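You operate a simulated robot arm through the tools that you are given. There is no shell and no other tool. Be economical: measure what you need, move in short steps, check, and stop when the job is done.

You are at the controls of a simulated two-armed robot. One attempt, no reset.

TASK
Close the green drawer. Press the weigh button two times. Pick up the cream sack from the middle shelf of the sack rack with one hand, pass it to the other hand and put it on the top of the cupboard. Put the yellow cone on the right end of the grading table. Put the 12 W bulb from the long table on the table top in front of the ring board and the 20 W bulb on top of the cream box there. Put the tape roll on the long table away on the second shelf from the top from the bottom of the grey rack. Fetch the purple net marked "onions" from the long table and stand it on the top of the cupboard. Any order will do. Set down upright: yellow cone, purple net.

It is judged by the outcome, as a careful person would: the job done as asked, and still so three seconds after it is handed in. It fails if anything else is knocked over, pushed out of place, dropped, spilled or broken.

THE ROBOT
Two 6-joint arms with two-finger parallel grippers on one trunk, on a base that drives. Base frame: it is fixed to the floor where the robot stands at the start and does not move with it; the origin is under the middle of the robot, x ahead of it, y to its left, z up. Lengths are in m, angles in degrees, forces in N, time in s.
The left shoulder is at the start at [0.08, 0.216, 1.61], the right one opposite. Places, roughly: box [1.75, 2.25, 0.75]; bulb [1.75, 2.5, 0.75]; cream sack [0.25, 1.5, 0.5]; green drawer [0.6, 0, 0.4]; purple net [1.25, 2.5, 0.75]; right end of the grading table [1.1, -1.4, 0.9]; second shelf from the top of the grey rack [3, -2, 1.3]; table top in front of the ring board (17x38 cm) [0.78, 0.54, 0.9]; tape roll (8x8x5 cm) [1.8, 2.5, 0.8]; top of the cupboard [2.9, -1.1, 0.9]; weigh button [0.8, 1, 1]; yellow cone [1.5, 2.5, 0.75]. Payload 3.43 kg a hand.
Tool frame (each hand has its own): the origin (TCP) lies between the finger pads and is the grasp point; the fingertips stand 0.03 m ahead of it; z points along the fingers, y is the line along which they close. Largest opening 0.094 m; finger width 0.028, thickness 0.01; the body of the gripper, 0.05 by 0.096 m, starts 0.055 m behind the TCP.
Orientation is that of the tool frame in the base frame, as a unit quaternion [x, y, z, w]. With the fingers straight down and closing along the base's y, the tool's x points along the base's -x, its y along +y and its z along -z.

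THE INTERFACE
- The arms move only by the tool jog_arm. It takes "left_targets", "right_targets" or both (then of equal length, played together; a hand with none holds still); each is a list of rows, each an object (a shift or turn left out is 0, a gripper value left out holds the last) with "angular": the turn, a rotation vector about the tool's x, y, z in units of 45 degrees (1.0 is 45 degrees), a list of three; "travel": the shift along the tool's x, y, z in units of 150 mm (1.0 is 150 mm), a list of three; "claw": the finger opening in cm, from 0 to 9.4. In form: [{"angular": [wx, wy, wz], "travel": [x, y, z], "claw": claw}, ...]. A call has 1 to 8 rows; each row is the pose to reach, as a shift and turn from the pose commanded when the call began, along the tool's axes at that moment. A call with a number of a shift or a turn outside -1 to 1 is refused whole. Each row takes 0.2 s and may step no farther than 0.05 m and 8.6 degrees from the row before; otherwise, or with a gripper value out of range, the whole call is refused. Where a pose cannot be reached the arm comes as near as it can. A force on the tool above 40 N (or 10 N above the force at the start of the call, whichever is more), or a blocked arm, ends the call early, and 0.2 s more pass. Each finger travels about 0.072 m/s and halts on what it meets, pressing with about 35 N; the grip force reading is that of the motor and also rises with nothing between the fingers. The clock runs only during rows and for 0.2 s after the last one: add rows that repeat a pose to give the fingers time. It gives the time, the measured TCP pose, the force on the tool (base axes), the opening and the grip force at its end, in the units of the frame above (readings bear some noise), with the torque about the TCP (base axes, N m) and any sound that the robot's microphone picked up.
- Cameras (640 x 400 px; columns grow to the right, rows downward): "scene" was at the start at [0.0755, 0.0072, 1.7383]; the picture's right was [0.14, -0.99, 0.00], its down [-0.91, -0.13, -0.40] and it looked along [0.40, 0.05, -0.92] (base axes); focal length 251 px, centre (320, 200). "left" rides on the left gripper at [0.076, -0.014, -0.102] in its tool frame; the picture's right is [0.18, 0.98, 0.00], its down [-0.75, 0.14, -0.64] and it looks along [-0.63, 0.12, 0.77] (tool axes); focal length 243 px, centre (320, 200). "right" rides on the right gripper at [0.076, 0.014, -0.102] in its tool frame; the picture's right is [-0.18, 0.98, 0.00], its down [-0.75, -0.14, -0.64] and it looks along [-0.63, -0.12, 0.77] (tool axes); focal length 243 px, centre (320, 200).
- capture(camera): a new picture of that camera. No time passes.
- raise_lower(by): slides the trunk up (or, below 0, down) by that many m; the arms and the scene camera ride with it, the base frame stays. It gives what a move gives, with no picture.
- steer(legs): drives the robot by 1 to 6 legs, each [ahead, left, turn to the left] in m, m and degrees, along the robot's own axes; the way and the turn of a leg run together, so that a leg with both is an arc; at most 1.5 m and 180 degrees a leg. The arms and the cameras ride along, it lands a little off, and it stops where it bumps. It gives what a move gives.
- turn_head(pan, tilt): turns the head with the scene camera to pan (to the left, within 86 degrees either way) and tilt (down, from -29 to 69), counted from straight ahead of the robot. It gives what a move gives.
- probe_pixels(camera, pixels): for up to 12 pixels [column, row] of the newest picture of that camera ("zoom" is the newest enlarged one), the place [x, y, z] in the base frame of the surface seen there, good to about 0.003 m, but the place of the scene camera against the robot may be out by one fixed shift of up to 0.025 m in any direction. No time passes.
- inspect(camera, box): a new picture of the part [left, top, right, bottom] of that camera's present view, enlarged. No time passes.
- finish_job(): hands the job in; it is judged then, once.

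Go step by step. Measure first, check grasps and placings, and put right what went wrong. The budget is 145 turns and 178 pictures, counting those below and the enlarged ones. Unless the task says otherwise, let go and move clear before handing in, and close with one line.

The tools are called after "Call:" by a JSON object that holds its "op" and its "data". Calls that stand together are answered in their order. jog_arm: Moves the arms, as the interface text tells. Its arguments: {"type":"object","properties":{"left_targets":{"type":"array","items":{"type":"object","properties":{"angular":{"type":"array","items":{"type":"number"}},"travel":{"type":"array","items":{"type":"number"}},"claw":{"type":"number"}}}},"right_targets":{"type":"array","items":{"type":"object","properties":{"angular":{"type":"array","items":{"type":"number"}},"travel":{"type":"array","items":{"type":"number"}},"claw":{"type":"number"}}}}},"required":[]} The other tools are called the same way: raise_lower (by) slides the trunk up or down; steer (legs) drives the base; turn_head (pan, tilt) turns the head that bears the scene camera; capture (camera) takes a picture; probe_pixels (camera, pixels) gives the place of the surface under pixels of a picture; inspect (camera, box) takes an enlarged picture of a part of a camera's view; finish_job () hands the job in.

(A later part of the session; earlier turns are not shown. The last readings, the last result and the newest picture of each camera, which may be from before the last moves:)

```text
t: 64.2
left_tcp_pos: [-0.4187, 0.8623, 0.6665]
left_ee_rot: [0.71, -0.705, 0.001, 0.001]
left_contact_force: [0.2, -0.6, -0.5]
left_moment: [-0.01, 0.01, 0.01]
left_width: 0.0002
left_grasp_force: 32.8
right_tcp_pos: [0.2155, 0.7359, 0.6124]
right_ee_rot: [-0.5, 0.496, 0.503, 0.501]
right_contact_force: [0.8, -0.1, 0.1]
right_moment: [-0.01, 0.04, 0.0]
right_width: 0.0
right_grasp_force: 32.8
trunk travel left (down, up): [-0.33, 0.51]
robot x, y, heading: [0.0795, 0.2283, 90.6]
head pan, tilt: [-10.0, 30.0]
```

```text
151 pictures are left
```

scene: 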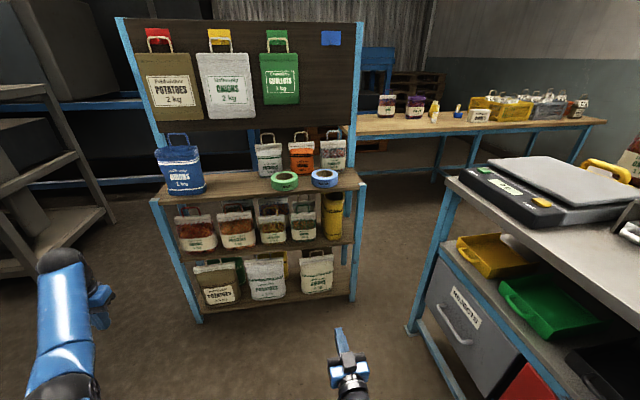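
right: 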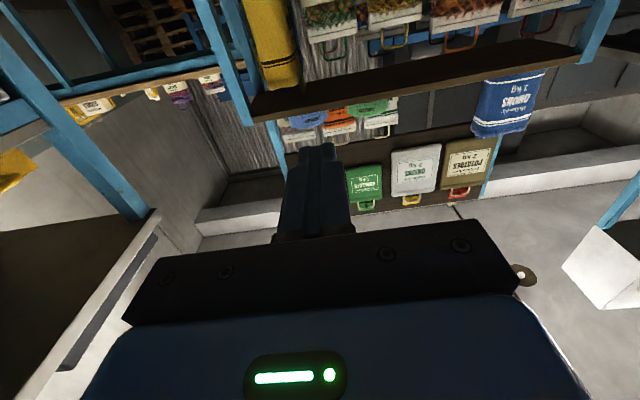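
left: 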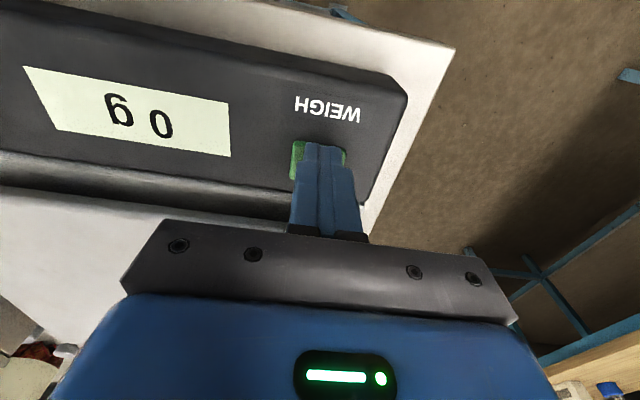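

Call:
{"op": "inspect", "data": {"camera": "scene", "box": [150, 120, 370, 320]}}

Call:
{"op": "probe_pixels", "data": {"camera": "scene", "pixels": [[332, 215], [332, 200], [300, 210], [272, 215], [272, 228], [303, 226], [236, 225], [196, 225], [326, 240], [343, 243], [320, 243], [200, 252]]}}

```text
2.00 times, centred on (260, 220) of scene
```

zoom: 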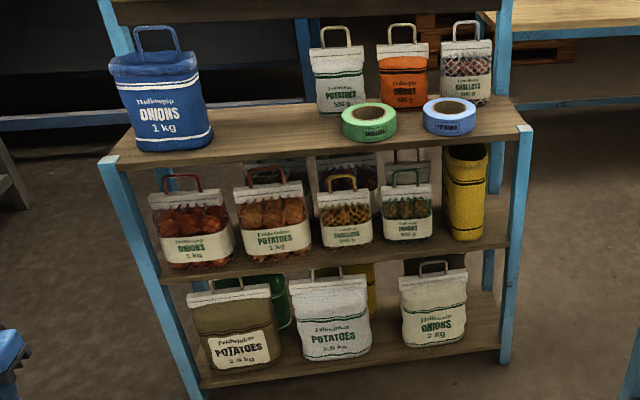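

```text
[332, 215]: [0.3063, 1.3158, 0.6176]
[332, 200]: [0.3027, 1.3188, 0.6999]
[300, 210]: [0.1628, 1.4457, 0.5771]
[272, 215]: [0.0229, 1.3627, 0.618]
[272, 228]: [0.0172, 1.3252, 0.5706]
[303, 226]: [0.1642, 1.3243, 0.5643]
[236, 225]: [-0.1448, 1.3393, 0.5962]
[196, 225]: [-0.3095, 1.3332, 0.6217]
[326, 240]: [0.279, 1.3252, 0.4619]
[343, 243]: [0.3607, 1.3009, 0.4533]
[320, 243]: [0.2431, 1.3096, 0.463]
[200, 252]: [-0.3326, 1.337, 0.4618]
```

The middle shelf (z≈0.46) shows four nets in front plus a yellow sack, and something behind at about [0.16,1.45]. I zoom in to find the cream sack.

Call:
{"op": "inspect", "data": {"camera": "scene", "box": [225, 185, 355, 266]}}

Call:
{"op": "raise_lower", "data": {"by": -0.3}}

Call:
{"op": "turn_head", "data": {"pan": -10, "tilt": 15}}

Call:
{"op": "capture", "data": {"camera": "scene"}}

Call:
{"op": "inspect", "data": {"camera": "scene", "box": [150, 130, 370, 267]}}

```text
4.92 times, centred on (290, 226) of scene
```

zoom: 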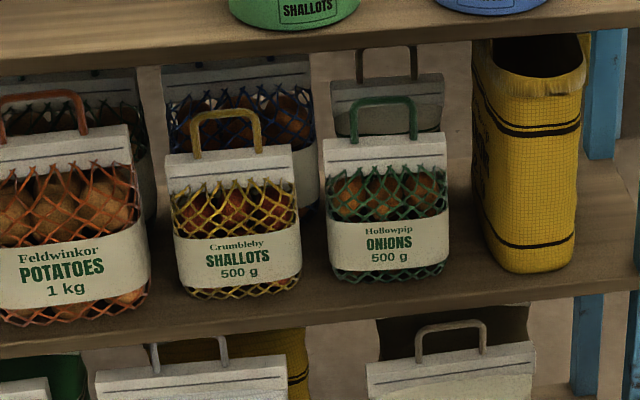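

```text
t: 67.2
left_tcp_pos: [-0.4196, 0.8615, 0.3678]
left_ee_rot: [0.71, -0.704, 0.001, 0.0]
left_contact_force: [0.1, -0.4, 0.4]
left_moment: [-0.01, 0.01, -0.04]
left_width: 0.0003
left_grasp_force: 33.2
right_tcp_pos: [0.2154, 0.7355, 0.3185]
right_ee_rot: [-0.499, 0.495, 0.503, 0.503]
right_contact_force: [0.4, 0.8, 0.5]
right_moment: [0.01, -0.02, 0.02]
right_width: 0.0001
right_grasp_force: 33.3
trunk travel left (down, up): [-0.03, 0.81]
robot x, y, heading: [0.0813, 0.2294, 90.5]
head pan, tilt: [-10.0, 30.0]
```

```text
t: 68.0
left_tcp_pos: [-0.4215, 0.8607, 0.3666]
left_ee_rot: [0.71, -0.704, 0.001, -0.003]
left_contact_force: [-0.7, 0.3, 0.0]
left_moment: [0.0, 0.0, 0.0]
left_width: 0.0002
left_grasp_force: 33.3
right_tcp_pos: [0.2137, 0.7352, 0.3189]
right_ee_rot: [-0.498, 0.494, 0.504, 0.505]
right_contact_force: [-0.7, 0.5, -0.5]
right_moment: [-0.03, 0.0, 0.03]
right_width: 0.0
right_grasp_force: 32.5
trunk travel left (down, up): [-0.03, 0.81]
robot x, y, heading: [0.0793, 0.23, 90.6]
head pan, tilt: [-10.0, 15.0]
```

```text
148 pictures are left
```

scene: 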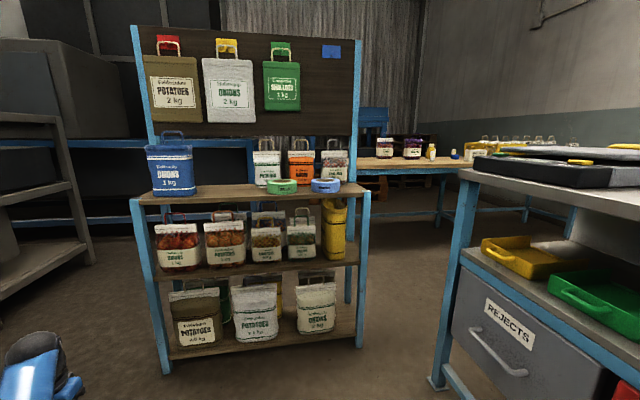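

```text
2.91 times, centred on (260, 198) of scene
```

zoom: 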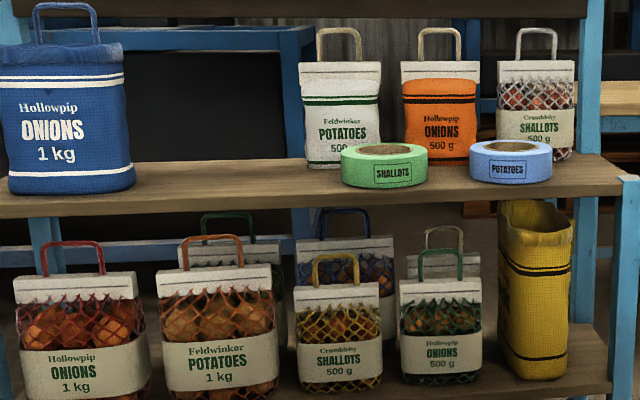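

A cream sack with a brown handle stands in the second row behind the green-net ONIONS bag. I check how much space lies behind the rack for a rear approach.

Call:
{"op": "probe_pixels", "data": {"camera": "scene", "pixels": [[100, 143], [100, 205], [372, 135], [262, 215], [302, 212], [335, 232], [347, 280], [230, 143], [375, 255], [390, 172], [30, 60], [160, 285]]}}

Call:
{"op": "inspect", "data": {"camera": "scene", "box": [270, 190, 350, 270]}}

Call:
{"op": "probe_pixels", "data": {"camera": "zoom", "pixels": [[228, 95], [150, 150], [228, 140], [200, 75], [260, 100], [260, 140]]}}

```text
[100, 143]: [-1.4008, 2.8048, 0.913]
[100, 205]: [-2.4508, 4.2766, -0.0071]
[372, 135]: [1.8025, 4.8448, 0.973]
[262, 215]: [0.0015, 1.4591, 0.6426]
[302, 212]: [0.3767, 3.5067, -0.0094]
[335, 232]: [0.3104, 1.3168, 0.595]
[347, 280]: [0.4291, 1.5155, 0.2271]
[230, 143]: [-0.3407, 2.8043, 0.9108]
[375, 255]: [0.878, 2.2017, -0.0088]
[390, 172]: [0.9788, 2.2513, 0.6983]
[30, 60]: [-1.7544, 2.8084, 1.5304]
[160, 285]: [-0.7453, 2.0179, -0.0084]
```

```text
5.00 times, centred on (310, 230) of scene
```

zoom: 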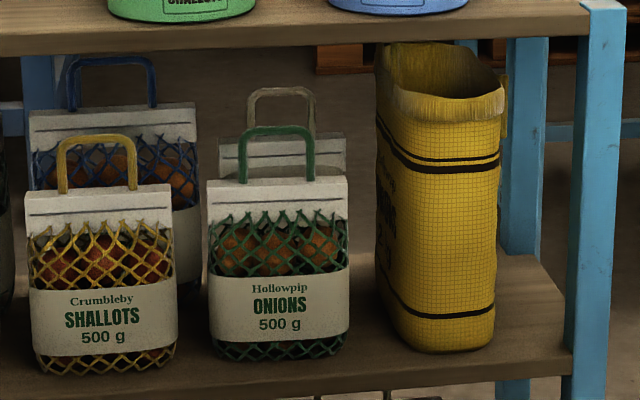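

```text
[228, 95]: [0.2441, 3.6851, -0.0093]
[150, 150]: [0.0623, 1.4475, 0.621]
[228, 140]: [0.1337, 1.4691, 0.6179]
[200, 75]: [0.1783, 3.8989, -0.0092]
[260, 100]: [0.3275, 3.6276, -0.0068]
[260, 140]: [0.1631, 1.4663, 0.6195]
```

Behind the rack it is free until y≈2.8, so a rear approach is best. I check the passage on the rack's left side.

Call:
{"op": "turn_head", "data": {"pan": 55, "tilt": 25}}

Call:
{"op": "capture", "data": {"camera": "scene"}}

Call:
{"op": "turn_head", "data": {"pan": -45, "tilt": 25}}

Call:
{"op": "capture", "data": {"camera": "scene"}}

```text
t: 69.3
left_tcp_pos: [-0.4204, 0.8614, 0.3664]
left_ee_rot: [0.71, -0.704, 0.002, -0.003]
left_contact_force: [-1.0, -1.1, 0.6]
left_moment: [0.02, 0.03, -0.05]
left_width: 0.0
left_grasp_force: 32.8
right_tcp_pos: [0.213, 0.7362, 0.3189]
right_ee_rot: [-0.498, 0.493, 0.504, 0.505]
right_contact_force: [0.3, -0.1, -0.1]
right_moment: [0.02, 0.01, -0.01]
right_width: 0.0
right_grasp_force: 33.3
trunk travel left (down, up): [-0.03, 0.81]
robot x, y, heading: [0.0791, 0.2264, 90.5]
head pan, tilt: [55.0, 25.0]
```

```text
145 pictures are left
```

scene: 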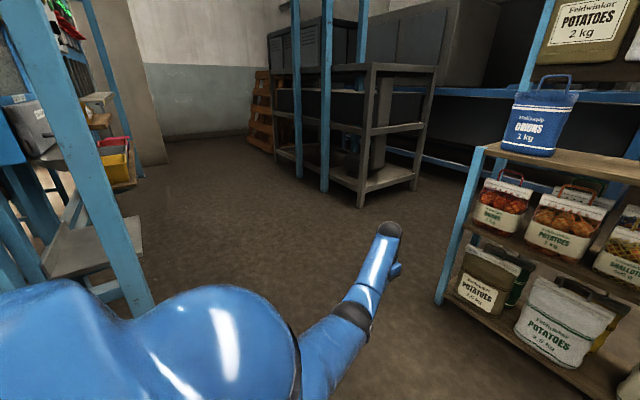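

```text
t: 71.1
left_tcp_pos: [-0.4207, 0.862, 0.3682]
left_ee_rot: [0.71, -0.704, 0.002, -0.003]
left_contact_force: [-0.4, 0.4, -0.3]
left_moment: [-0.04, 0.0, -0.02]
left_width: 0.0
left_grasp_force: 33.2
right_tcp_pos: [0.2134, 0.7364, 0.3199]
right_ee_rot: [-0.498, 0.492, 0.505, 0.505]
right_contact_force: [-0.6, 0.8, 0.1]
right_moment: [0.03, -0.01, 0.02]
right_width: 0.0
right_grasp_force: 32.5
trunk travel left (down, up): [-0.03, 0.81]
robot x, y, heading: [0.0835, 0.2249, 90.6]
head pan, tilt: [-45.0, 25.0]
```

```text
144 pictures are left
```

scene: 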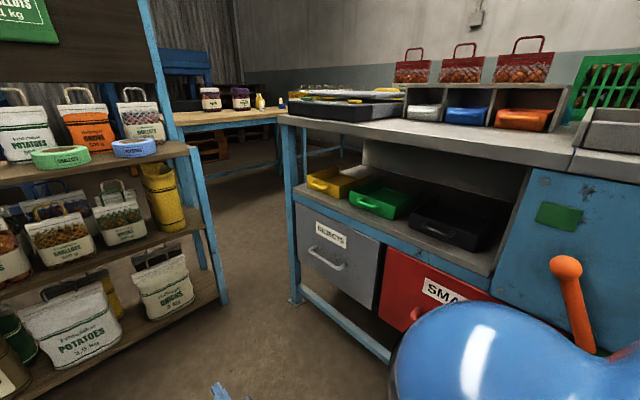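

Now I measure the gap between the rack post (225,298) and the grading table leg (297,300).

Call:
{"op": "probe_pixels", "data": {"camera": "scene", "pixels": [[225, 298], [297, 300], [281, 118], [215, 262], [282, 210], [190, 150]]}}

Call:
{"op": "turn_head", "data": {"pan": 55, "tilt": 25}}

Call:
{"op": "capture", "data": {"camera": "scene"}}

Call:
{"op": "probe_pixels", "data": {"camera": "scene", "pixels": [[362, 205], [415, 188], [325, 185], [440, 300], [110, 260], [150, 300], [435, 70], [470, 190], [300, 160]]}}

```text
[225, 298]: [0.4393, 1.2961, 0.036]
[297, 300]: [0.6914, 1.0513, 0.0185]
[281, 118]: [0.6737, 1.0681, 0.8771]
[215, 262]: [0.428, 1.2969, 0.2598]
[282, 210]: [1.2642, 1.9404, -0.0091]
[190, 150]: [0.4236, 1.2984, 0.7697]
```

```text
t: 72.9
left_tcp_pos: [-0.4201, 0.8618, 0.3663]
left_ee_rot: [0.71, -0.705, 0.002, -0.003]
left_contact_force: [-0.7, -0.4, -0.2]
left_moment: [0.0, -0.01, 0.01]
left_width: 0.0001
left_grasp_force: 33.0
right_tcp_pos: [0.215, 0.7359, 0.3202]
right_ee_rot: [-0.498, 0.492, 0.505, 0.505]
right_contact_force: [-0.6, -0.1, -0.4]
right_moment: [0.0, -0.02, 0.03]
right_width: 0.0
right_grasp_force: 32.9
trunk travel left (down, up): [-0.03, 0.81]
robot x, y, heading: [0.0785, 0.2287, 90.3]
head pan, tilt: [55.0, 25.0]
```

```text
143 pictures are left
```

scene: 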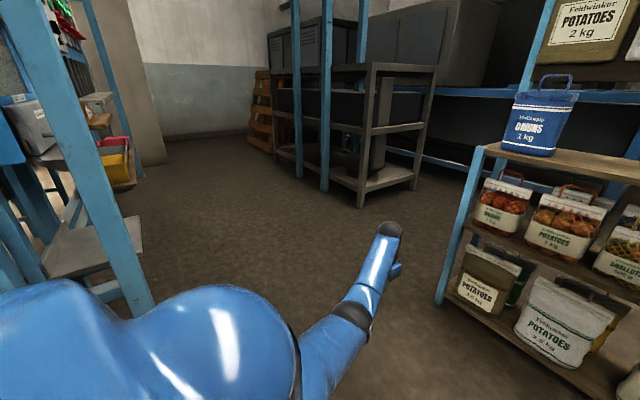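

```text
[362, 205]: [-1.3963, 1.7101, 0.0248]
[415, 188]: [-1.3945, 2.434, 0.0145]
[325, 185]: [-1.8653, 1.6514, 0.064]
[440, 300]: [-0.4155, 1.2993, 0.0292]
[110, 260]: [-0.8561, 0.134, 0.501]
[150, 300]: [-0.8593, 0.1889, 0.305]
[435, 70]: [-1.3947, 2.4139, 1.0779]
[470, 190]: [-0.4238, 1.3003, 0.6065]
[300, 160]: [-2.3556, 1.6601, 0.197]
```

The left passage (x −1.39 to −0.42) is about 0.97 m wide, while the right gap is only 0.35 m. I tuck the left hand in (pointing forward like the right) before driving round the rack's left side.

Call:
{"op": "jog_arm", "data": {"left_targets": [{"angular": [0, -0.17, 0], "travel": [0, -0.17, 0]}, {"angular": [0, -0.34, 0], "travel": [0, -0.34, 0]}, {"angular": [0, -0.5, 0], "travel": [0, -0.5, 0]}, {"angular": [0, -0.67, 0], "travel": [0, -0.67, 0]}, {"angular": [0, -0.84, 0], "travel": [0, -0.84, 0]}, {"angular": [0, -1, 0], "travel": [0, -1, 0]}]}}

Call:
{"op": "jog_arm", "data": {"left_targets": [{"angular": [0, -0.17, 0], "travel": [0, -0.17, 0]}, {"angular": [0, -0.34, 0], "travel": [0, -0.34, 0]}, {"angular": [0, -0.5, 0], "travel": [0, -0.5, 0]}, {"angular": [0, -0.67, 0], "travel": [0, -0.67, 0]}, {"angular": [0, -0.84, 0], "travel": [0, -0.84, 0]}, {"angular": [0, -1, 0], "travel": [0, -1, 0]}]}}

Call:
{"op": "raise_lower", "data": {"by": 0.4}}

Call:
{"op": "raise_lower", "data": {"by": 0.3}}

Call:
{"op": "turn_head", "data": {"pan": 0, "tilt": 60}}

Call:
{"op": "capture", "data": {"camera": "scene"}}

```text
t: 74.3
left_tcp_pos: [-0.2698, 0.8624, 0.3683]
left_ee_rot: [0.656, -0.649, -0.271, -0.274]
left_contact_force: [0.5, 0.0, -0.6]
left_moment: [0.03, -0.02, -0.02]
left_width: 0.0001
left_grasp_force: 33.4
right_tcp_pos: [0.214, 0.7366, 0.3204]
right_ee_rot: [-0.497, 0.493, 0.504, 0.505]
right_contact_force: [0.1, -0.2, -0.3]
right_moment: [0.0, 0.02, -0.01]
right_width: 0.0
right_grasp_force: 33.0
trunk travel left (down, up): [-0.03, 0.81]
robot x, y, heading: [0.0808, 0.2273, 90.2]
head pan, tilt: [55.0, 25.0]
```

```text
t: 75.7
left_tcp_pos: [-0.1198, 0.8628, 0.3671]
left_ee_rot: [0.502, -0.496, -0.501, -0.501]
left_contact_force: [0.0, 0.5, -0.4]
left_moment: [-0.01, -0.01, -0.01]
left_width: 0.0
left_grasp_force: 32.6
right_tcp_pos: [0.2151, 0.7361, 0.3197]
right_ee_rot: [-0.497, 0.493, 0.504, 0.506]
right_contact_force: [0.7, -0.5, 0.1]
right_moment: [0.01, 0.01, 0.02]
right_width: 0.0
right_grasp_force: 33.0
trunk travel left (down, up): [-0.03, 0.81]
robot x, y, heading: [0.0792, 0.2257, 90.6]
head pan, tilt: [55.0, 25.0]
```

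```text
t: 79.5
left_tcp_pos: [-0.1196, 0.8648, 0.7669]
left_ee_rot: [0.503, -0.498, -0.502, -0.497]
left_contact_force: [-0.5, 0.1, -0.2]
left_moment: [-0.03, -0.03, -0.02]
left_width: 0.0
left_grasp_force: 33.2
right_tcp_pos: [0.2165, 0.7361, 0.7132]
right_ee_rot: [-0.5, 0.496, 0.503, 0.501]
right_contact_force: [0.3, 0.8, 0.3]
right_moment: [-0.03, -0.02, 0.01]
right_width: 0.0
right_grasp_force: 33.1
trunk travel left (down, up): [-0.43, 0.41]
robot x, y, heading: [0.0815, 0.2218, 90.7]
head pan, tilt: [55.0, 25.0]
```

```text
t: 82.5
left_tcp_pos: [-0.118, 0.8642, 1.0661]
left_ee_rot: [0.503, -0.498, -0.501, -0.497]
left_contact_force: [0.3, 0.5, -0.8]
left_moment: [-0.01, -0.02, -0.01]
left_width: 0.0
left_grasp_force: 32.9
right_tcp_pos: [0.2162, 0.7365, 1.013]
right_ee_rot: [-0.5, 0.496, 0.503, 0.501]
right_contact_force: [0.2, -0.3, -0.4]
right_moment: [-0.03, 0.0, 0.01]
right_width: 0.0
right_grasp_force: 32.5
trunk travel left (down, up): [-0.73, 0.11]
robot x, y, heading: [0.0805, 0.2318, 90.3]
head pan, tilt: [55.0, 25.0]
```

```text
t: 83.7
left_tcp_pos: [-0.1193, 0.8645, 1.0665]
left_ee_rot: [0.502, -0.498, -0.502, -0.498]
left_contact_force: [0.3, -0.8, 0.3]
left_moment: [-0.03, 0.04, -0.04]
left_width: 0.0
left_grasp_force: 32.6
right_tcp_pos: [0.2161, 0.7365, 1.0138]
right_ee_rot: [-0.499, 0.497, 0.502, 0.501]
right_contact_force: [0.2, 0.3, 0.5]
right_moment: [0.0, 0.01, 0.02]
right_width: 0.0001
right_grasp_force: 32.4
trunk travel left (down, up): [-0.73, 0.11]
robot x, y, heading: [0.078, 0.2269, 90.5]
head pan, tilt: [0.0, 60.0]
```

```text
142 pictures are left
```

scene: 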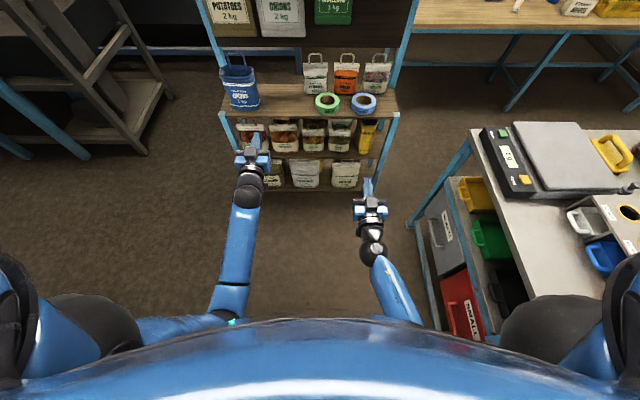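

Both arms are tucked ahead of the body. I pull the left back 12 cm, turn around, and reverse around the rack's left end.

Call:
{"op": "jog_arm", "data": {"left_targets": [{"travel": [0, 0, -0.25]}, {"travel": [0, 0, -0.5]}, {"travel": [0, 0, -0.8]}]}}

Call:
{"op": "steer", "data": {"legs": [[0, 0, 179.5], [-0.6, 0, 0], [0, -0.98, 0]]}}

```text
t: 84.5
left_tcp_pos: [-0.1181, 0.7405, 1.0696]
left_ee_rot: [-0.502, 0.497, 0.503, 0.498]
left_contact_force: [0.6, -0.3, -0.3]
left_moment: [-0.03, 0.01, -0.01]
left_width: 0.0
left_grasp_force: 33.4
right_tcp_pos: [0.2153, 0.7345, 1.0132]
right_ee_rot: [-0.499, 0.496, 0.503, 0.502]
right_contact_force: [-0.2, 0.1, 0.2]
right_moment: [-0.03, -0.03, 0.0]
right_width: 0.0
right_grasp_force: 32.7
trunk travel left (down, up): [-0.73, 0.11]
robot x, y, heading: [0.0806, 0.2285, 90.3]
head pan, tilt: [0.0, 60.0]
```

```text
t: 99.8
left_tcp_pos: [-0.695, 0.3213, 1.0688]
left_ee_rot: [-0.506, -0.495, 0.506, -0.493]
left_contact_force: [0.6, -0.6, -0.4]
left_moment: [0.03, 0.0, 0.03]
left_width: 0.0
left_grasp_force: 32.9
right_tcp_pos: [-1.0281, 0.3396, 1.012]
right_ee_rot: [-0.504, -0.49, 0.511, -0.494]
right_contact_force: [-0.2, -0.7, 0.5]
right_moment: [0.01, -0.01, -0.03]
right_width: 0.0
right_grasp_force: 33.1
trunk travel left (down, up): [-0.73, 0.11]
robot x, y, heading: [-0.8737, 0.8418, -91.5]
head pan, tilt: [0.0, 60.0]
```

At (−0.87,0.84) as planned. Now reverse north to y≈2.15, then left to x≈0.0 behind the rack.

Call:
{"op": "steer", "data": {"legs": [[0, -0.04, 1.5], [-1.31, 0, 0], [0, 0.95, 0]]}}

Call:
{"op": "turn_head", "data": {"pan": 0, "tilt": 45}}

Call:
{"op": "capture", "data": {"camera": "scene"}}

```text
t: 111.6
left_tcp_pos: [0.2309, 1.6502, 1.0677]
left_ee_rot: [0.505, 0.495, -0.504, 0.495]
left_contact_force: [0.4, 0.3, 0.9]
left_moment: [0.0, -0.05, 0.01]
left_width: 0.0
left_grasp_force: 32.8
right_tcp_pos: [-0.103, 1.6643, 1.0129]
right_ee_rot: [-0.503, -0.493, 0.508, -0.496]
right_contact_force: [0.4, -0.6, -0.5]
right_moment: [0.03, 0.02, 0.02]
right_width: 0.0
right_grasp_force: 32.9
trunk travel left (down, up): [-0.73, 0.11]
robot x, y, heading: [0.0475, 2.1694, -91.0]
head pan, tilt: [0.0, 60.0]
```

```text
t: 112.3
left_tcp_pos: [0.2313, 1.6494, 1.0685]
left_ee_rot: [0.504, 0.496, -0.504, 0.496]
left_contact_force: [0.2, 0.0, 0.5]
left_moment: [0.01, -0.02, -0.01]
left_width: 0.0
left_grasp_force: 33.2
right_tcp_pos: [-0.1022, 1.6648, 1.0123]
right_ee_rot: [-0.502, -0.493, 0.508, -0.497]
right_contact_force: [-0.2, -0.5, -0.4]
right_moment: [0.02, 0.0, 0.0]
right_width: 0.0
right_grasp_force: 33.2
trunk travel left (down, up): [-0.73, 0.11]
robot x, y, heading: [0.0454, 2.1716, -91.0]
head pan, tilt: [0.0, 45.0]
```

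```text
141 pictures are left
```

scene: 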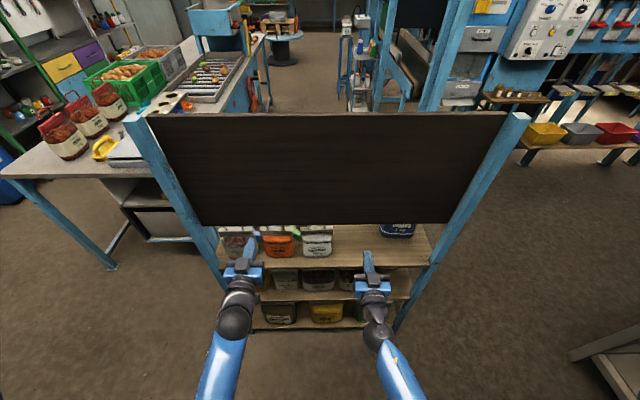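

Good: I'm behind the rack. I back off 10 cm and lower the trunk to look at the rear of the middle shelf.

Call:
{"op": "steer", "data": {"legs": [[-0.1, 0, 1]]}}

Call:
{"op": "raise_lower", "data": {"by": -0.4}}

Call:
{"op": "turn_head", "data": {"pan": 10, "tilt": 35}}

Call:
{"op": "capture", "data": {"camera": "scene"}}

Call:
{"op": "inspect", "data": {"camera": "scene", "box": [180, 180, 400, 320]}}

Call:
{"op": "capture", "data": {"camera": "left"}}

```text
t: 113.5
left_tcp_pos: [0.2403, 1.7495, 1.0649]
left_ee_rot: [0.501, 0.501, -0.499, 0.499]
left_contact_force: [0.1, -0.1, 0.1]
left_moment: [0.02, -0.01, 0.02]
left_width: 0.0001
left_grasp_force: 33.1
right_tcp_pos: [-0.0928, 1.7595, 1.0102]
right_ee_rot: [-0.5, -0.498, 0.503, -0.5]
right_contact_force: [-0.1, -0.1, 0.1]
right_moment: [-0.03, -0.01, 0.02]
right_width: 0.0001
right_grasp_force: 33.2
trunk travel left (down, up): [-0.73, 0.11]
robot x, y, heading: [0.0455, 2.2695, -89.8]
head pan, tilt: [0.0, 45.0]
```

```text
t: 117.3
left_tcp_pos: [0.2404, 1.7539, 0.668]
left_ee_rot: [-0.5, -0.499, 0.5, -0.5]
left_contact_force: [0.0, -0.3, 0.4]
left_moment: [0.06, 0.0, -0.02]
left_width: 0.0
left_grasp_force: 32.8
right_tcp_pos: [-0.0938, 1.7616, 0.6127]
right_ee_rot: [-0.497, -0.497, 0.504, -0.502]
right_contact_force: [0.3, 0.2, -0.5]
right_moment: [-0.01, -0.02, 0.03]
right_width: 0.0002
right_grasp_force: 33.3
trunk travel left (down, up): [-0.33, 0.51]
robot x, y, heading: [0.0501, 2.2715, -89.8]
head pan, tilt: [0.0, 45.0]
```

```text
t: 118.0
left_tcp_pos: [0.2405, 1.7539, 0.6675]
left_ee_rot: [-0.5, -0.499, 0.5, -0.5]
left_contact_force: [-0.9, 0.0, -0.3]
left_moment: [0.02, 0.01, 0.0]
left_width: 0.0
left_grasp_force: 33.0
right_tcp_pos: [-0.0927, 1.7614, 0.6129]
right_ee_rot: [-0.498, -0.497, 0.504, -0.501]
right_contact_force: [-0.2, -0.1, -0.4]
right_moment: [-0.02, -0.03, -0.01]
right_width: 0.0
right_grasp_force: 32.8
trunk travel left (down, up): [-0.33, 0.51]
robot x, y, heading: [0.0451, 2.2701, -90.0]
head pan, tilt: [10.0, 35.0]
```

```text
140 pictures are left
```

scene: 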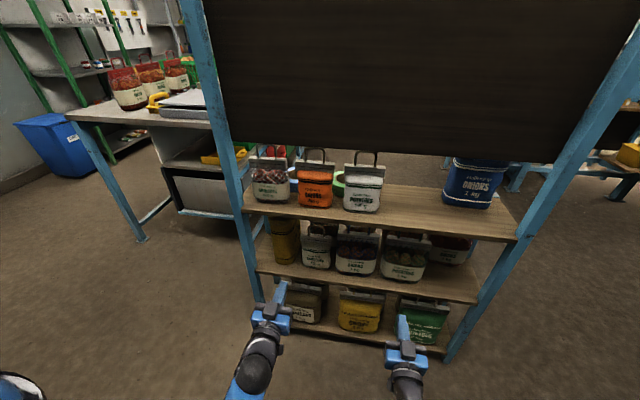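

```text
2.86 times, centred on (290, 250) of scene
```

zoom: 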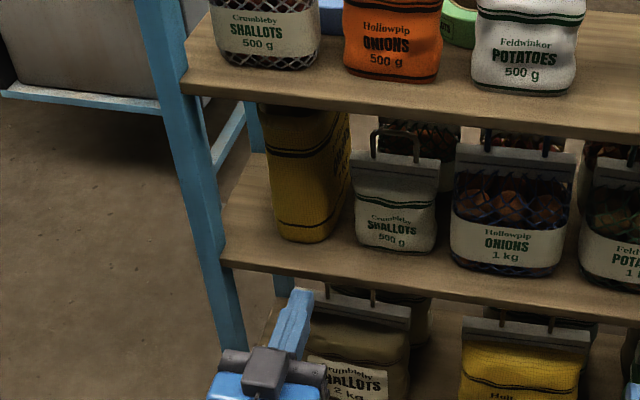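

```text
138 pictures are left
```

left: 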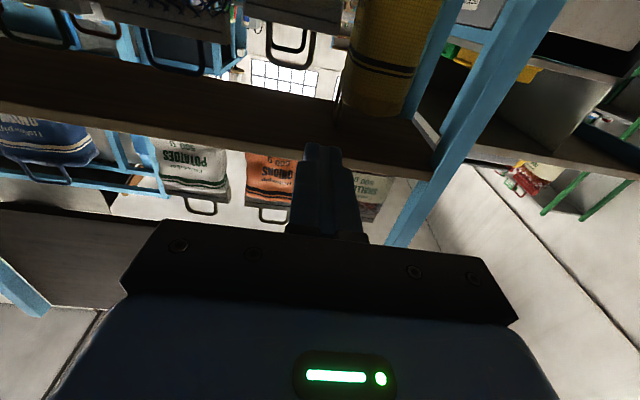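

The cream SHALLOTS 500 g sack is seen at zoom (395,205), handle at (400,145), with a free rear. I measure it.

Call:
{"op": "probe_pixels", "data": {"camera": "zoom", "pixels": [[395, 205], [372, 148], [425, 150], [400, 135], [362, 185], [432, 190], [395, 248], [395, 170], [390, 100], [350, 260], [300, 180], [360, 230]]}}

Call:
{"op": "inspect", "data": {"camera": "scene", "box": [260, 200, 380, 285]}}

```text
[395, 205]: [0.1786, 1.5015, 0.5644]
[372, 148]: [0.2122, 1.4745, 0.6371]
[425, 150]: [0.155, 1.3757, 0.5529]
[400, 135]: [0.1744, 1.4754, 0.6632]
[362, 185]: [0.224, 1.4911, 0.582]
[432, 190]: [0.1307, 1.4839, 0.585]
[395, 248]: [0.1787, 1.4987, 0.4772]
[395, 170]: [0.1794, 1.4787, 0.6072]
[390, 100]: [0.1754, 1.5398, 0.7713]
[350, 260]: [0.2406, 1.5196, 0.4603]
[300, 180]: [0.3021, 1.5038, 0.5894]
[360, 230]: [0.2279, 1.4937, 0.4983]
```

```text
4.71 times, centred on (320, 242) of scene
```

zoom: 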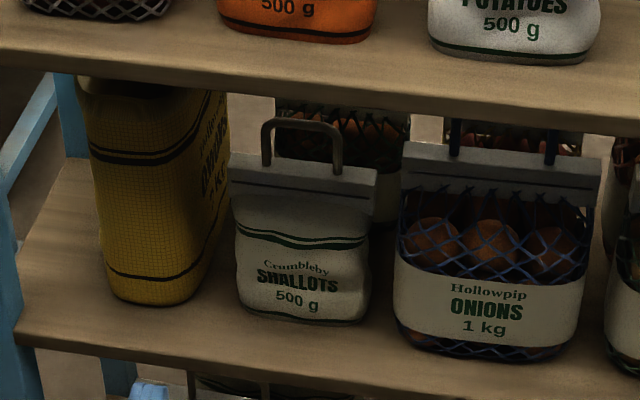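

The handle loop also appears in the left hand picture, inverted, at about (293,62). I probe it there for accuracy.

Call:
{"op": "inspect", "data": {"camera": "left", "box": [220, 0, 380, 100]}}

Call:
{"op": "probe_pixels", "data": {"camera": "left", "pixels": [[290, 64], [270, 40], [314, 40], [290, 48], [330, 10], [250, 15], [340, 60]]}}

```text
4.00 times, centred on (300, 50) of left
```

zoom: 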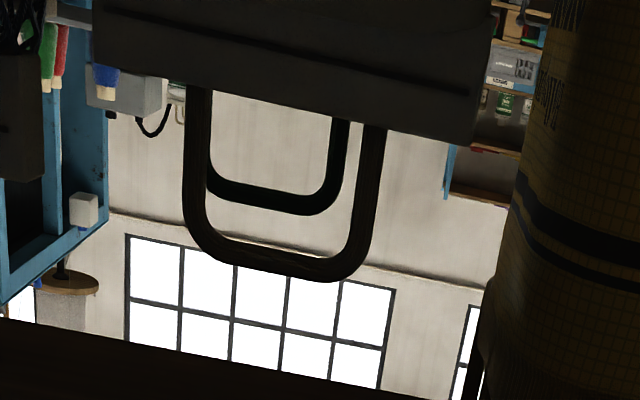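

```text
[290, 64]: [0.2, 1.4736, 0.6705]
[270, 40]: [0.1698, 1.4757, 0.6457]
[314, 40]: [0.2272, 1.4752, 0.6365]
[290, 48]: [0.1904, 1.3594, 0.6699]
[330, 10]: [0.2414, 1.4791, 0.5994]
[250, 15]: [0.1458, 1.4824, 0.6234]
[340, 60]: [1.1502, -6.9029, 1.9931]
```

The hand camera puts the handle legs at x 0.170 and 0.227, y≈1.475, crossbar z≈0.67. I drive 0.15 ahead, align the left hand and open it to 8 cm.

Call:
{"op": "steer", "data": {"legs": [[0.14, 0, 0]]}}

Call:
{"op": "jog_arm", "data": {"left_targets": [{"travel": [0.06, -0.15, 0], "claw": 3}, {"travel": [0.11, -0.28, 0], "claw": 6}, {"travel": [0.11, -0.28, 0], "claw": 7.8}, {"travel": [0.11, -0.28, 0], "claw": 7.8}]}}

Call:
{"op": "capture", "data": {"camera": "left"}}

```text
t: 119.4
left_tcp_pos: [0.2422, 1.6115, 0.6674]
left_ee_rot: [0.5, 0.501, -0.499, 0.5]
left_contact_force: [0.1, 0.2, 0.0]
left_moment: [-0.03, -0.01, 0.03]
left_width: 0.0002
left_grasp_force: 33.5
right_tcp_pos: [-0.0923, 1.6187, 0.6133]
right_ee_rot: [-0.498, -0.498, 0.503, -0.501]
right_contact_force: [-0.2, -1.1, -0.6]
right_moment: [-0.01, -0.04, -0.01]
right_width: 0.0
right_grasp_force: 33.3
trunk travel left (down, up): [-0.33, 0.51]
robot x, y, heading: [0.043, 2.1282, -89.8]
head pan, tilt: [10.0, 35.0]
```

```text
t: 120.4
left_tcp_pos: [0.1996, 1.6101, 0.6514]
left_ee_rot: [0.499, 0.501, -0.499, 0.501]
left_contact_force: [-0.3, 0.1, -0.9]
left_moment: [0.01, 0.02, -0.01]
left_width: 0.0781
left_grasp_force: 0.1
right_tcp_pos: [-0.0921, 1.62, 0.6141]
right_ee_rot: [-0.498, -0.498, 0.503, -0.501]
right_contact_force: [-0.1, 0.7, 0.3]
right_moment: [-0.01, 0.02, 0.02]
right_width: 0.0001
right_grasp_force: 32.8
trunk travel left (down, up): [-0.33, 0.51]
robot x, y, heading: [0.0528, 2.1312, -90.0]
head pan, tilt: [10.0, 35.0]
```

```text
135 pictures are left
```

left: 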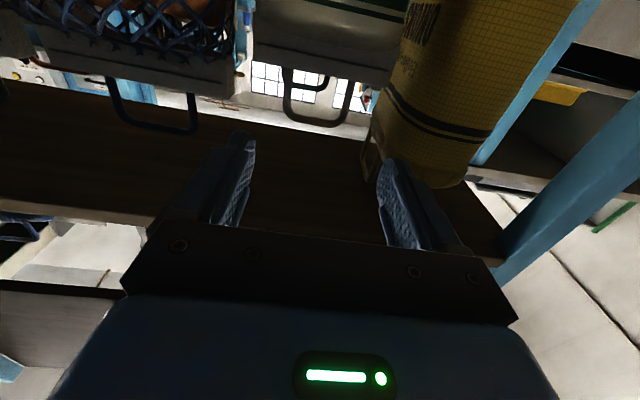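

The handle lies between the open fingers, but the yellow sack (380,130) is near the +x finger. I probe both.

Call:
{"op": "probe_pixels", "data": {"camera": "left", "pixels": [[385, 120], [388, 90], [382, 150], [375, 105], [287, 95], [348, 105], [318, 122], [400, 60], [430, 100]]}}

```text
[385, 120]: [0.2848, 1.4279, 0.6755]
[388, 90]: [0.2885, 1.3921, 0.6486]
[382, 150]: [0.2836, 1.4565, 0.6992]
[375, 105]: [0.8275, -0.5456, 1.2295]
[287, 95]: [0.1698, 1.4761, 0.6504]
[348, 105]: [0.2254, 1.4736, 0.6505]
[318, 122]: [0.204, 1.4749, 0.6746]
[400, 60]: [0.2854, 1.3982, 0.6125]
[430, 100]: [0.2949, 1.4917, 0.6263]
```

The yellow sack begins at x 0.283, 3 cm clear. I move in 13.5 cm and close on the handle loop.

Call:
{"op": "jog_arm", "data": {"left_targets": [{"travel": [0, 0, 0.25]}, {"travel": [0, 0, 0.5]}, {"travel": [0, 0, 0.75]}, {"travel": [0, 0, 0.9]}, {"travel": [0, 0, 0.9], "claw": 6.6}, {"travel": [0, 0, 0.9], "claw": 5}, {"travel": [0, 0, 0.9], "claw": 5}, {"travel": [0, 0, 0.9], "claw": 5}]}}

Call:
{"op": "capture", "data": {"camera": "left"}}

```text
t: 122.2
left_tcp_pos: [0.1995, 1.4773, 0.6527]
left_ee_rot: [0.499, 0.5, -0.5, 0.501]
left_contact_force: [-3.3, -0.8, 2.0]
left_moment: [-0.25, 0.17, -0.11]
left_width: 0.0653
left_grasp_force: 35.5
right_tcp_pos: [-0.0928, 1.6209, 0.613]
right_ee_rot: [-0.498, -0.497, 0.504, -0.501]
right_contact_force: [-0.5, 0.3, 0.3]
right_moment: [0.0, 0.05, 0.0]
right_width: 0.0
right_grasp_force: 33.6
trunk travel left (down, up): [-0.33, 0.51]
robot x, y, heading: [0.0518, 2.1279, -90.1]
head pan, tilt: [10.0, 35.0]
```

```text
134 pictures are left
```

left: 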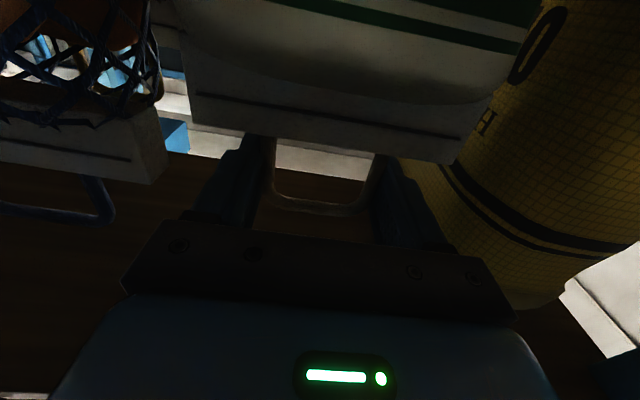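

The fingers hold the loop at 6.5 cm with 35 N. I lift 2.5 cm and pull straight back.

Call:
{"op": "jog_arm", "data": {"left_targets": [{"travel": [-0.05, 0, 0]}, {"travel": [-0.11, 0, 0]}, {"travel": [-0.17, 0, 0]}, {"travel": [-0.17, 0, -0.15]}, {"travel": [-0.17, 0, -0.35]}, {"travel": [-0.17, 0, -0.55]}, {"travel": [-0.17, 0, -0.75]}, {"travel": [-0.17, 0, -0.9]}]}}

Call:
{"op": "capture", "data": {"camera": "scene"}}

```text
t: 124.0
left_tcp_pos: [0.2004, 1.6101, 0.6779]
left_ee_rot: [0.5, 0.5, -0.5, 0.5]
left_contact_force: [-0.2, 0.5, -5.3]
left_moment: [0.05, 0.04, 0.02]
left_width: 0.065
left_grasp_force: 34.9
right_tcp_pos: [-0.0919, 1.6209, 0.6126]
right_ee_rot: [-0.498, -0.498, 0.503, -0.501]
right_contact_force: [-0.2, 0.2, -0.1]
right_moment: [0.02, -0.02, 0.02]
right_width: 0.0
right_grasp_force: 32.7
trunk travel left (down, up): [-0.33, 0.51]
robot x, y, heading: [0.0491, 2.1319, -90.0]
head pan, tilt: [10.0, 35.0]
```

```text
133 pictures are left
```

scene: 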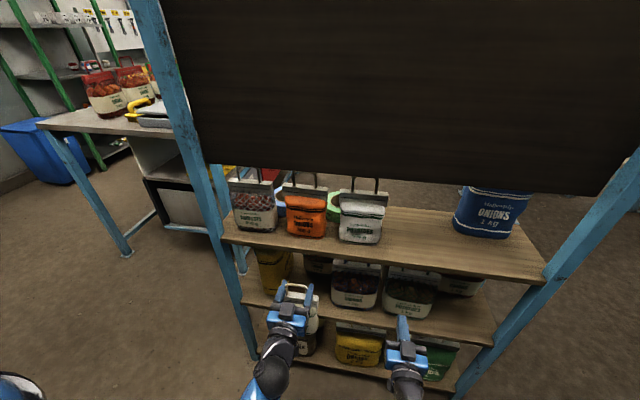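

The cream sack is free (about 5 N). I back away and prepare the hand-over: left brings the sack to the middle, while the right hand turns to point down.

Call:
{"op": "steer", "data": {"legs": [[-0.17, 0, 0]]}}

Call:
{"op": "jog_arm", "data": {"left_targets": [{"travel": [0.12, -0.11, 0.09]}, {"travel": [0.24, -0.22, 0.18]}, {"travel": [0.36, -0.34, 0.27]}, {"travel": [0.48, -0.45, 0.36]}, {"travel": [0.6, -0.56, 0.45]}, {"travel": [0.73, -0.67, 0.53]}], "right_targets": [{"angular": [0, 0.17, 0], "travel": [0, -0.2, 0]}, {"angular": [0, 0.34, 0], "travel": [0, -0.4, 0.1]}, {"angular": [0, 0.5, 0], "travel": [0, -0.5, 0.2]}, {"angular": [0, 0.67, 0], "travel": [0, -0.5, 0.3]}, {"angular": [0, 0.84, 0], "travel": [0, -0.5, 0.4]}, {"angular": [0, 1, 0], "travel": [0, -0.5, 0.5]}]}}

Call:
{"op": "jog_arm", "data": {"right_targets": [{"angular": [0, 0.17, 0]}, {"angular": [0, 0.34, 0]}, {"angular": [0, 0.5, 0]}, {"angular": [0, 0.67, 0]}, {"angular": [0, 0.84, 0], "claw": 2}, {"angular": [0, 1, 0], "claw": 4}]}}

Call:
{"op": "jog_arm", "data": {"right_targets": [{"angular": [0, 0, -0.17]}, {"angular": [0, 0, -0.34]}, {"angular": [0, 0, -0.5]}, {"angular": [0, 0, -0.67]}, {"angular": [0, 0, -0.84]}, {"angular": [0, 0, -1]}]}}

Call:
{"op": "jog_arm", "data": {"right_targets": [{"angular": [0, 0, -0.17]}, {"angular": [0, 0, -0.34]}, {"angular": [0, 0, -0.5]}, {"angular": [0, 0, -0.67]}, {"angular": [0, 0, -0.84]}, {"angular": [0, 0, -1]}]}}

Call:
{"op": "turn_head", "data": {"pan": 0, "tilt": 50}}

Call:
{"op": "capture", "data": {"camera": "scene"}}

```text
t: 125.4
left_tcp_pos: [0.2008, 1.7796, 0.6773]
left_ee_rot: [0.5, 0.5, -0.499, 0.501]
left_contact_force: [0.6, -0.6, -5.1]
left_moment: [0.04, -0.02, -0.04]
left_width: 0.0651
left_grasp_force: 35.3
right_tcp_pos: [-0.0918, 1.7893, 0.6128]
right_ee_rot: [-0.498, -0.497, 0.504, -0.502]
right_contact_force: [0.5, 0.1, 0.3]
right_moment: [-0.02, 0.02, 0.01]
right_width: 0.0001
right_grasp_force: 33.4
trunk travel left (down, up): [-0.33, 0.51]
robot x, y, heading: [0.0489, 2.2995, -90.0]
head pan, tilt: [10.0, 35.0]
```

```text
t: 126.8
left_tcp_pos: [0.0993, 1.7008, 0.5669]
left_ee_rot: [0.5, 0.5, -0.5, 0.5]
left_contact_force: [0.3, -0.1, -4.5]
left_moment: [0.04, -0.01, 0.0]
left_width: 0.0651
left_grasp_force: 35.7
right_tcp_pos: [-0.1678, 1.7162, 0.6122]
right_ee_rot: [0.652, 0.652, -0.274, 0.273]
right_contact_force: [-1.0, 0.0, 0.7]
right_moment: [0.03, 0.0, 0.02]
right_width: 0.0
right_grasp_force: 32.7
trunk travel left (down, up): [-0.33, 0.51]
robot x, y, heading: [0.0458, 2.2984, -89.8]
head pan, tilt: [10.0, 35.0]
```

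```text
t: 128.2
left_tcp_pos: [0.1004, 1.6995, 0.5669]
left_ee_rot: [0.5, 0.501, -0.499, 0.5]
left_contact_force: [0.0, 0.2, -6.1]
left_moment: [0.05, 0.0, 0.01]
left_width: 0.065
left_grasp_force: 35.3
right_tcp_pos: [-0.168, 1.7054, 0.5987]
right_ee_rot: [0.708, 0.707, -0.003, 0.001]
right_contact_force: [-0.1, -0.2, 0.5]
right_moment: [0.02, -0.04, 0.0]
right_width: 0.04
right_grasp_force: 0.0
right hand out of reach, approached as far as the arm can: row 6
trunk travel left (down, up): [-0.33, 0.51]
robot x, y, heading: [0.0446, 2.297, -89.8]
head pan, tilt: [10.0, 35.0]
```

```text
t: 129.6
left_tcp_pos: [0.0992, 1.7009, 0.5666]
left_ee_rot: [0.5, 0.501, -0.499, 0.5]
left_contact_force: [-0.2, 0.0, -4.6]
left_moment: [0.02, 0.02, -0.01]
left_width: 0.0653
left_grasp_force: 35.0
right_tcp_pos: [-0.1682, 1.7054, 0.5976]
right_ee_rot: [0.382, 0.924, -0.005, 0.0]
right_contact_force: [1.1, 0.5, -0.1]
right_moment: [0.01, 0.0, 0.01]
right_width: 0.04
right_grasp_force: 0.0
trunk travel left (down, up): [-0.33, 0.51]
robot x, y, heading: [0.0481, 2.2987, -90.0]
head pan, tilt: [10.0, 35.0]
```

```text
t: 131.0
left_tcp_pos: [0.1005, 1.7013, 0.5682]
left_ee_rot: [0.499, 0.501, -0.499, 0.501]
left_contact_force: [-0.4, -0.4, -4.5]
left_moment: [0.03, 0.02, 0.02]
left_width: 0.0652
left_grasp_force: 35.4
right_tcp_pos: [-0.1671, 1.7049, 0.5979]
right_ee_rot: [0.0, 1.0, -0.005, -0.001]
right_contact_force: [0.2, 1.0, -0.8]
right_moment: [0.0, 0.0, 0.05]
right_width: 0.04
right_grasp_force: 0.1
trunk travel left (down, up): [-0.33, 0.51]
robot x, y, heading: [0.0478, 2.2973, -89.6]
head pan, tilt: [10.0, 35.0]
```

```text
t: 131.8
left_tcp_pos: [0.1003, 1.7002, 0.5668]
left_ee_rot: [0.5, 0.501, -0.499, 0.5]
left_contact_force: [0.3, 0.1, -5.2]
left_moment: [0.05, 0.0, 0.0]
left_width: 0.0652
left_grasp_force: 34.6
right_tcp_pos: [-0.1682, 1.7054, 0.5979]
right_ee_rot: [0.001, 1.0, -0.004, -0.001]
right_contact_force: [-0.5, -0.2, -0.3]
right_moment: [-0.05, 0.0, 0.01]
right_width: 0.0397
right_grasp_force: 0.1
trunk travel left (down, up): [-0.33, 0.51]
robot x, y, heading: [0.0479, 2.2947, -90.1]
head pan, tilt: [0.0, 50.0]
```

```text
132 pictures are left
```

scene: 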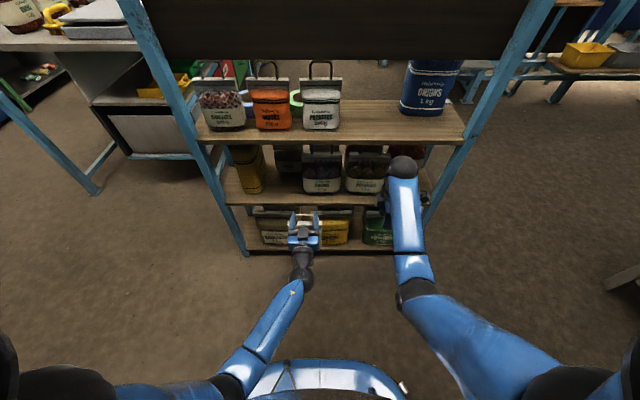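

The right hand points down, closing along y. I lower the sack 8 cm, bring the right hand over the handle crossbar, then check from its camera.

Call:
{"op": "jog_arm", "data": {"left_targets": [{"travel": [0.25, 0, 0]}, {"travel": [0.5, 0, 0]}, {"travel": [0.53, 0, 0]}, {"travel": [0.53, 0, 0]}], "right_targets": [{"travel": [0, 0, 0]}, {"travel": [-0.3, 0, 0]}, {"travel": [-0.6, 0, 0]}, {"travel": [-0.9, -0.04, 0]}]}}

Call:
{"op": "jog_arm", "data": {"right_targets": [{"travel": [-0.3, 0, 0]}, {"travel": [-0.6, 0, 0]}, {"travel": [-0.89, 0, 0]}, {"travel": [-0.89, 0, 0]}]}}

Call:
{"op": "capture", "data": {"camera": "right"}}

```text
t: 132.8
left_tcp_pos: [0.1004, 1.7011, 0.4881]
left_ee_rot: [0.5, 0.502, -0.5, 0.499]
left_contact_force: [-1.1, 0.7, -5.7]
left_moment: [0.02, -0.02, -0.02]
left_width: 0.065
left_grasp_force: 34.6
right_tcp_pos: [-0.029, 1.6981, 0.5973]
right_ee_rot: [0.002, 1.0, -0.005, -0.002]
right_contact_force: [0.0, 0.0, 0.6]
right_moment: [-0.07, 0.01, 0.0]
right_width: 0.04
right_grasp_force: 0.1
trunk travel left (down, up): [-0.33, 0.51]
robot x, y, heading: [0.0521, 2.2991, -90.0]
head pan, tilt: [0.0, 50.0]
```

```text
t: 133.8
left_tcp_pos: [0.0995, 1.7009, 0.4899]
left_ee_rot: [0.5, 0.501, -0.499, 0.5]
left_contact_force: [-0.4, 0.3, -5.3]
left_moment: [0.03, -0.01, -0.01]
left_width: 0.0652
left_grasp_force: 34.9
right_tcp_pos: [0.0994, 1.7, 0.5985]
right_ee_rot: [0.002, 1.0, -0.005, -0.001]
right_contact_force: [-0.3, 0.3, -0.1]
right_moment: [0.01, -0.02, -0.01]
right_width: 0.0401
right_grasp_force: 0.1
trunk travel left (down, up): [-0.33, 0.51]
robot x, y, heading: [0.0465, 2.2981, -89.8]
head pan, tilt: [0.0, 50.0]
```

```text
131 pictures are left
```

right: 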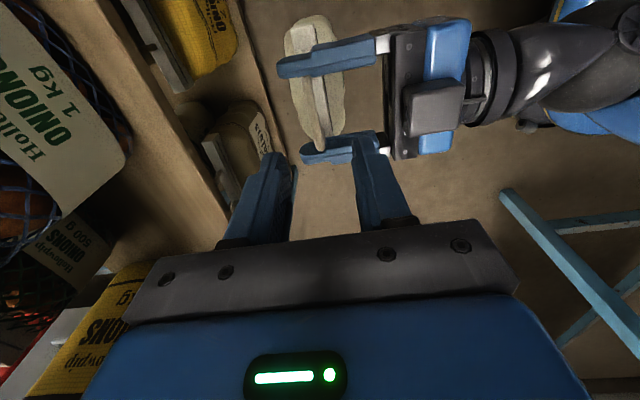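

The sack handle (about (322,140)) lies between the right fingers' lines. I probe handle pixels to confirm before descending.

Call:
{"op": "probe_pixels", "data": {"camera": "right", "pixels": [[321, 140], [318, 60], [312, 28], [332, 85], [300, 100], [340, 150], [325, 65]]}}

Call:
{"op": "inspect", "data": {"camera": "right", "box": [240, 0, 420, 180]}}

```text
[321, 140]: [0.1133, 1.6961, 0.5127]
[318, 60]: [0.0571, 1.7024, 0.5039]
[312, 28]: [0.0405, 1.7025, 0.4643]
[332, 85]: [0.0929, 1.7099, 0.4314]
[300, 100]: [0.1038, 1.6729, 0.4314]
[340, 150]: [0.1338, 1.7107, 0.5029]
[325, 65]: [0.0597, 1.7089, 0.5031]
```

```text
2.22 times, centred on (330, 90) of right
```

zoom: 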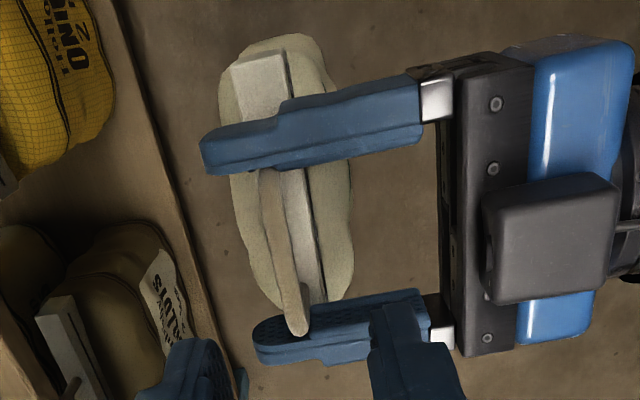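

The crossbar is at y≈1.697, z≈0.51, well inside the right fingers. I descend 8.5 cm and close.

Call:
{"op": "jog_arm", "data": {"right_targets": [{"travel": [0, -0.015, 0.2]}, {"travel": [0, -0.015, 0.4]}, {"travel": [0, -0.015, 0.57]}, {"travel": [0, -0.015, 0.57], "claw": 2}, {"travel": [0, -0.015, 0.57], "claw": 0}, {"travel": [0, -0.015, 0.57], "claw": 0}, {"travel": [0, -0.015, 0.57], "claw": 0}]}}

Call:
{"op": "capture", "data": {"camera": "right"}}

```text
t: 135.4
left_tcp_pos: [0.0998, 1.7018, 0.4882]
left_ee_rot: [0.501, 0.501, -0.498, 0.499]
left_contact_force: [0.3, 19.5, -10.6]
left_moment: [-0.29, 0.05, -0.35]
left_width: 0.0652
left_grasp_force: 35.4
right_tcp_pos: [0.1015, 1.6939, 0.5166]
right_ee_rot: [0.001, 1.0, -0.007, 0.0]
right_contact_force: [-0.7, -19.4, 5.2]
right_moment: [-0.13, -0.03, 0.37]
right_width: 0.0076
right_grasp_force: 34.8
trunk travel left (down, up): [-0.33, 0.51]
robot x, y, heading: [0.0493, 2.295, -89.7]
head pan, tilt: [0.0, 50.0]
```

```text
129 pictures are left
```

right: 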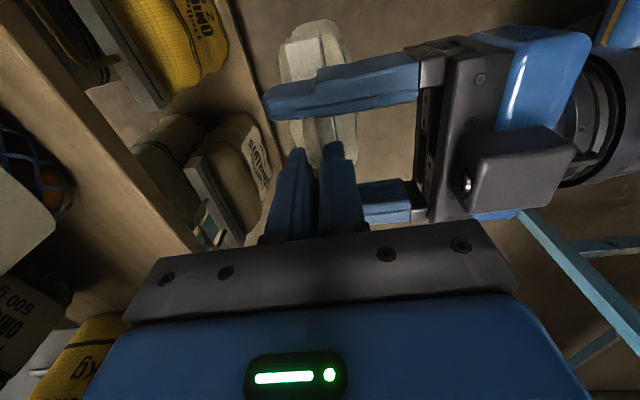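

The right hand holds the crossbar (0.76 cm, 35 N). Now the left opens and withdraws backward.

Call:
{"op": "jog_arm", "data": {"left_targets": [{"claw": 7.5}, {"claw": 8.2}, {"claw": 8.2}, {"claw": 8.2, "travel": [0, 0, -0.2]}, {"claw": 8.2, "travel": [0, 0, -0.45]}, {"claw": 8.2, "travel": [0, 0, -0.7]}]}}

Call:
{"op": "capture", "data": {"camera": "scene"}}

```text
t: 136.8
left_tcp_pos: [0.0999, 1.8072, 0.4872]
left_ee_rot: [0.499, 0.501, -0.5, 0.5]
left_contact_force: [0.4, 0.3, 0.2]
left_moment: [-0.01, -0.02, 0.0]
left_width: 0.0821
left_grasp_force: 0.0
right_tcp_pos: [0.099, 1.6968, 0.5137]
right_ee_rot: [0.002, 1.0, -0.004, -0.001]
right_contact_force: [0.0, 0.1, 0.3]
right_moment: [0.03, 0.02, -0.02]
right_width: 0.0074
right_grasp_force: 35.1
trunk travel left (down, up): [-0.33, 0.51]
robot x, y, heading: [0.05, 2.2977, -89.8]
head pan, tilt: [0.0, 50.0]
```

```text
128 pictures are left
```

scene: 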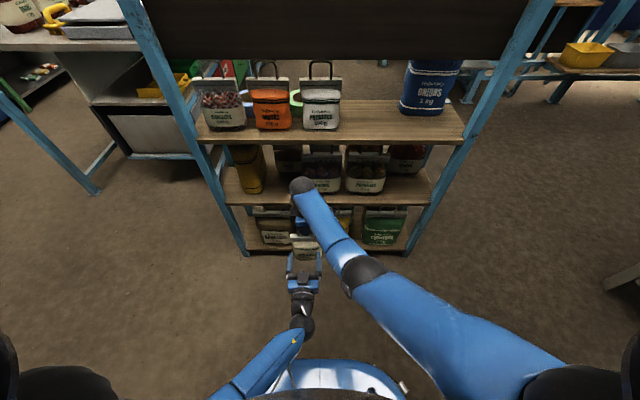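

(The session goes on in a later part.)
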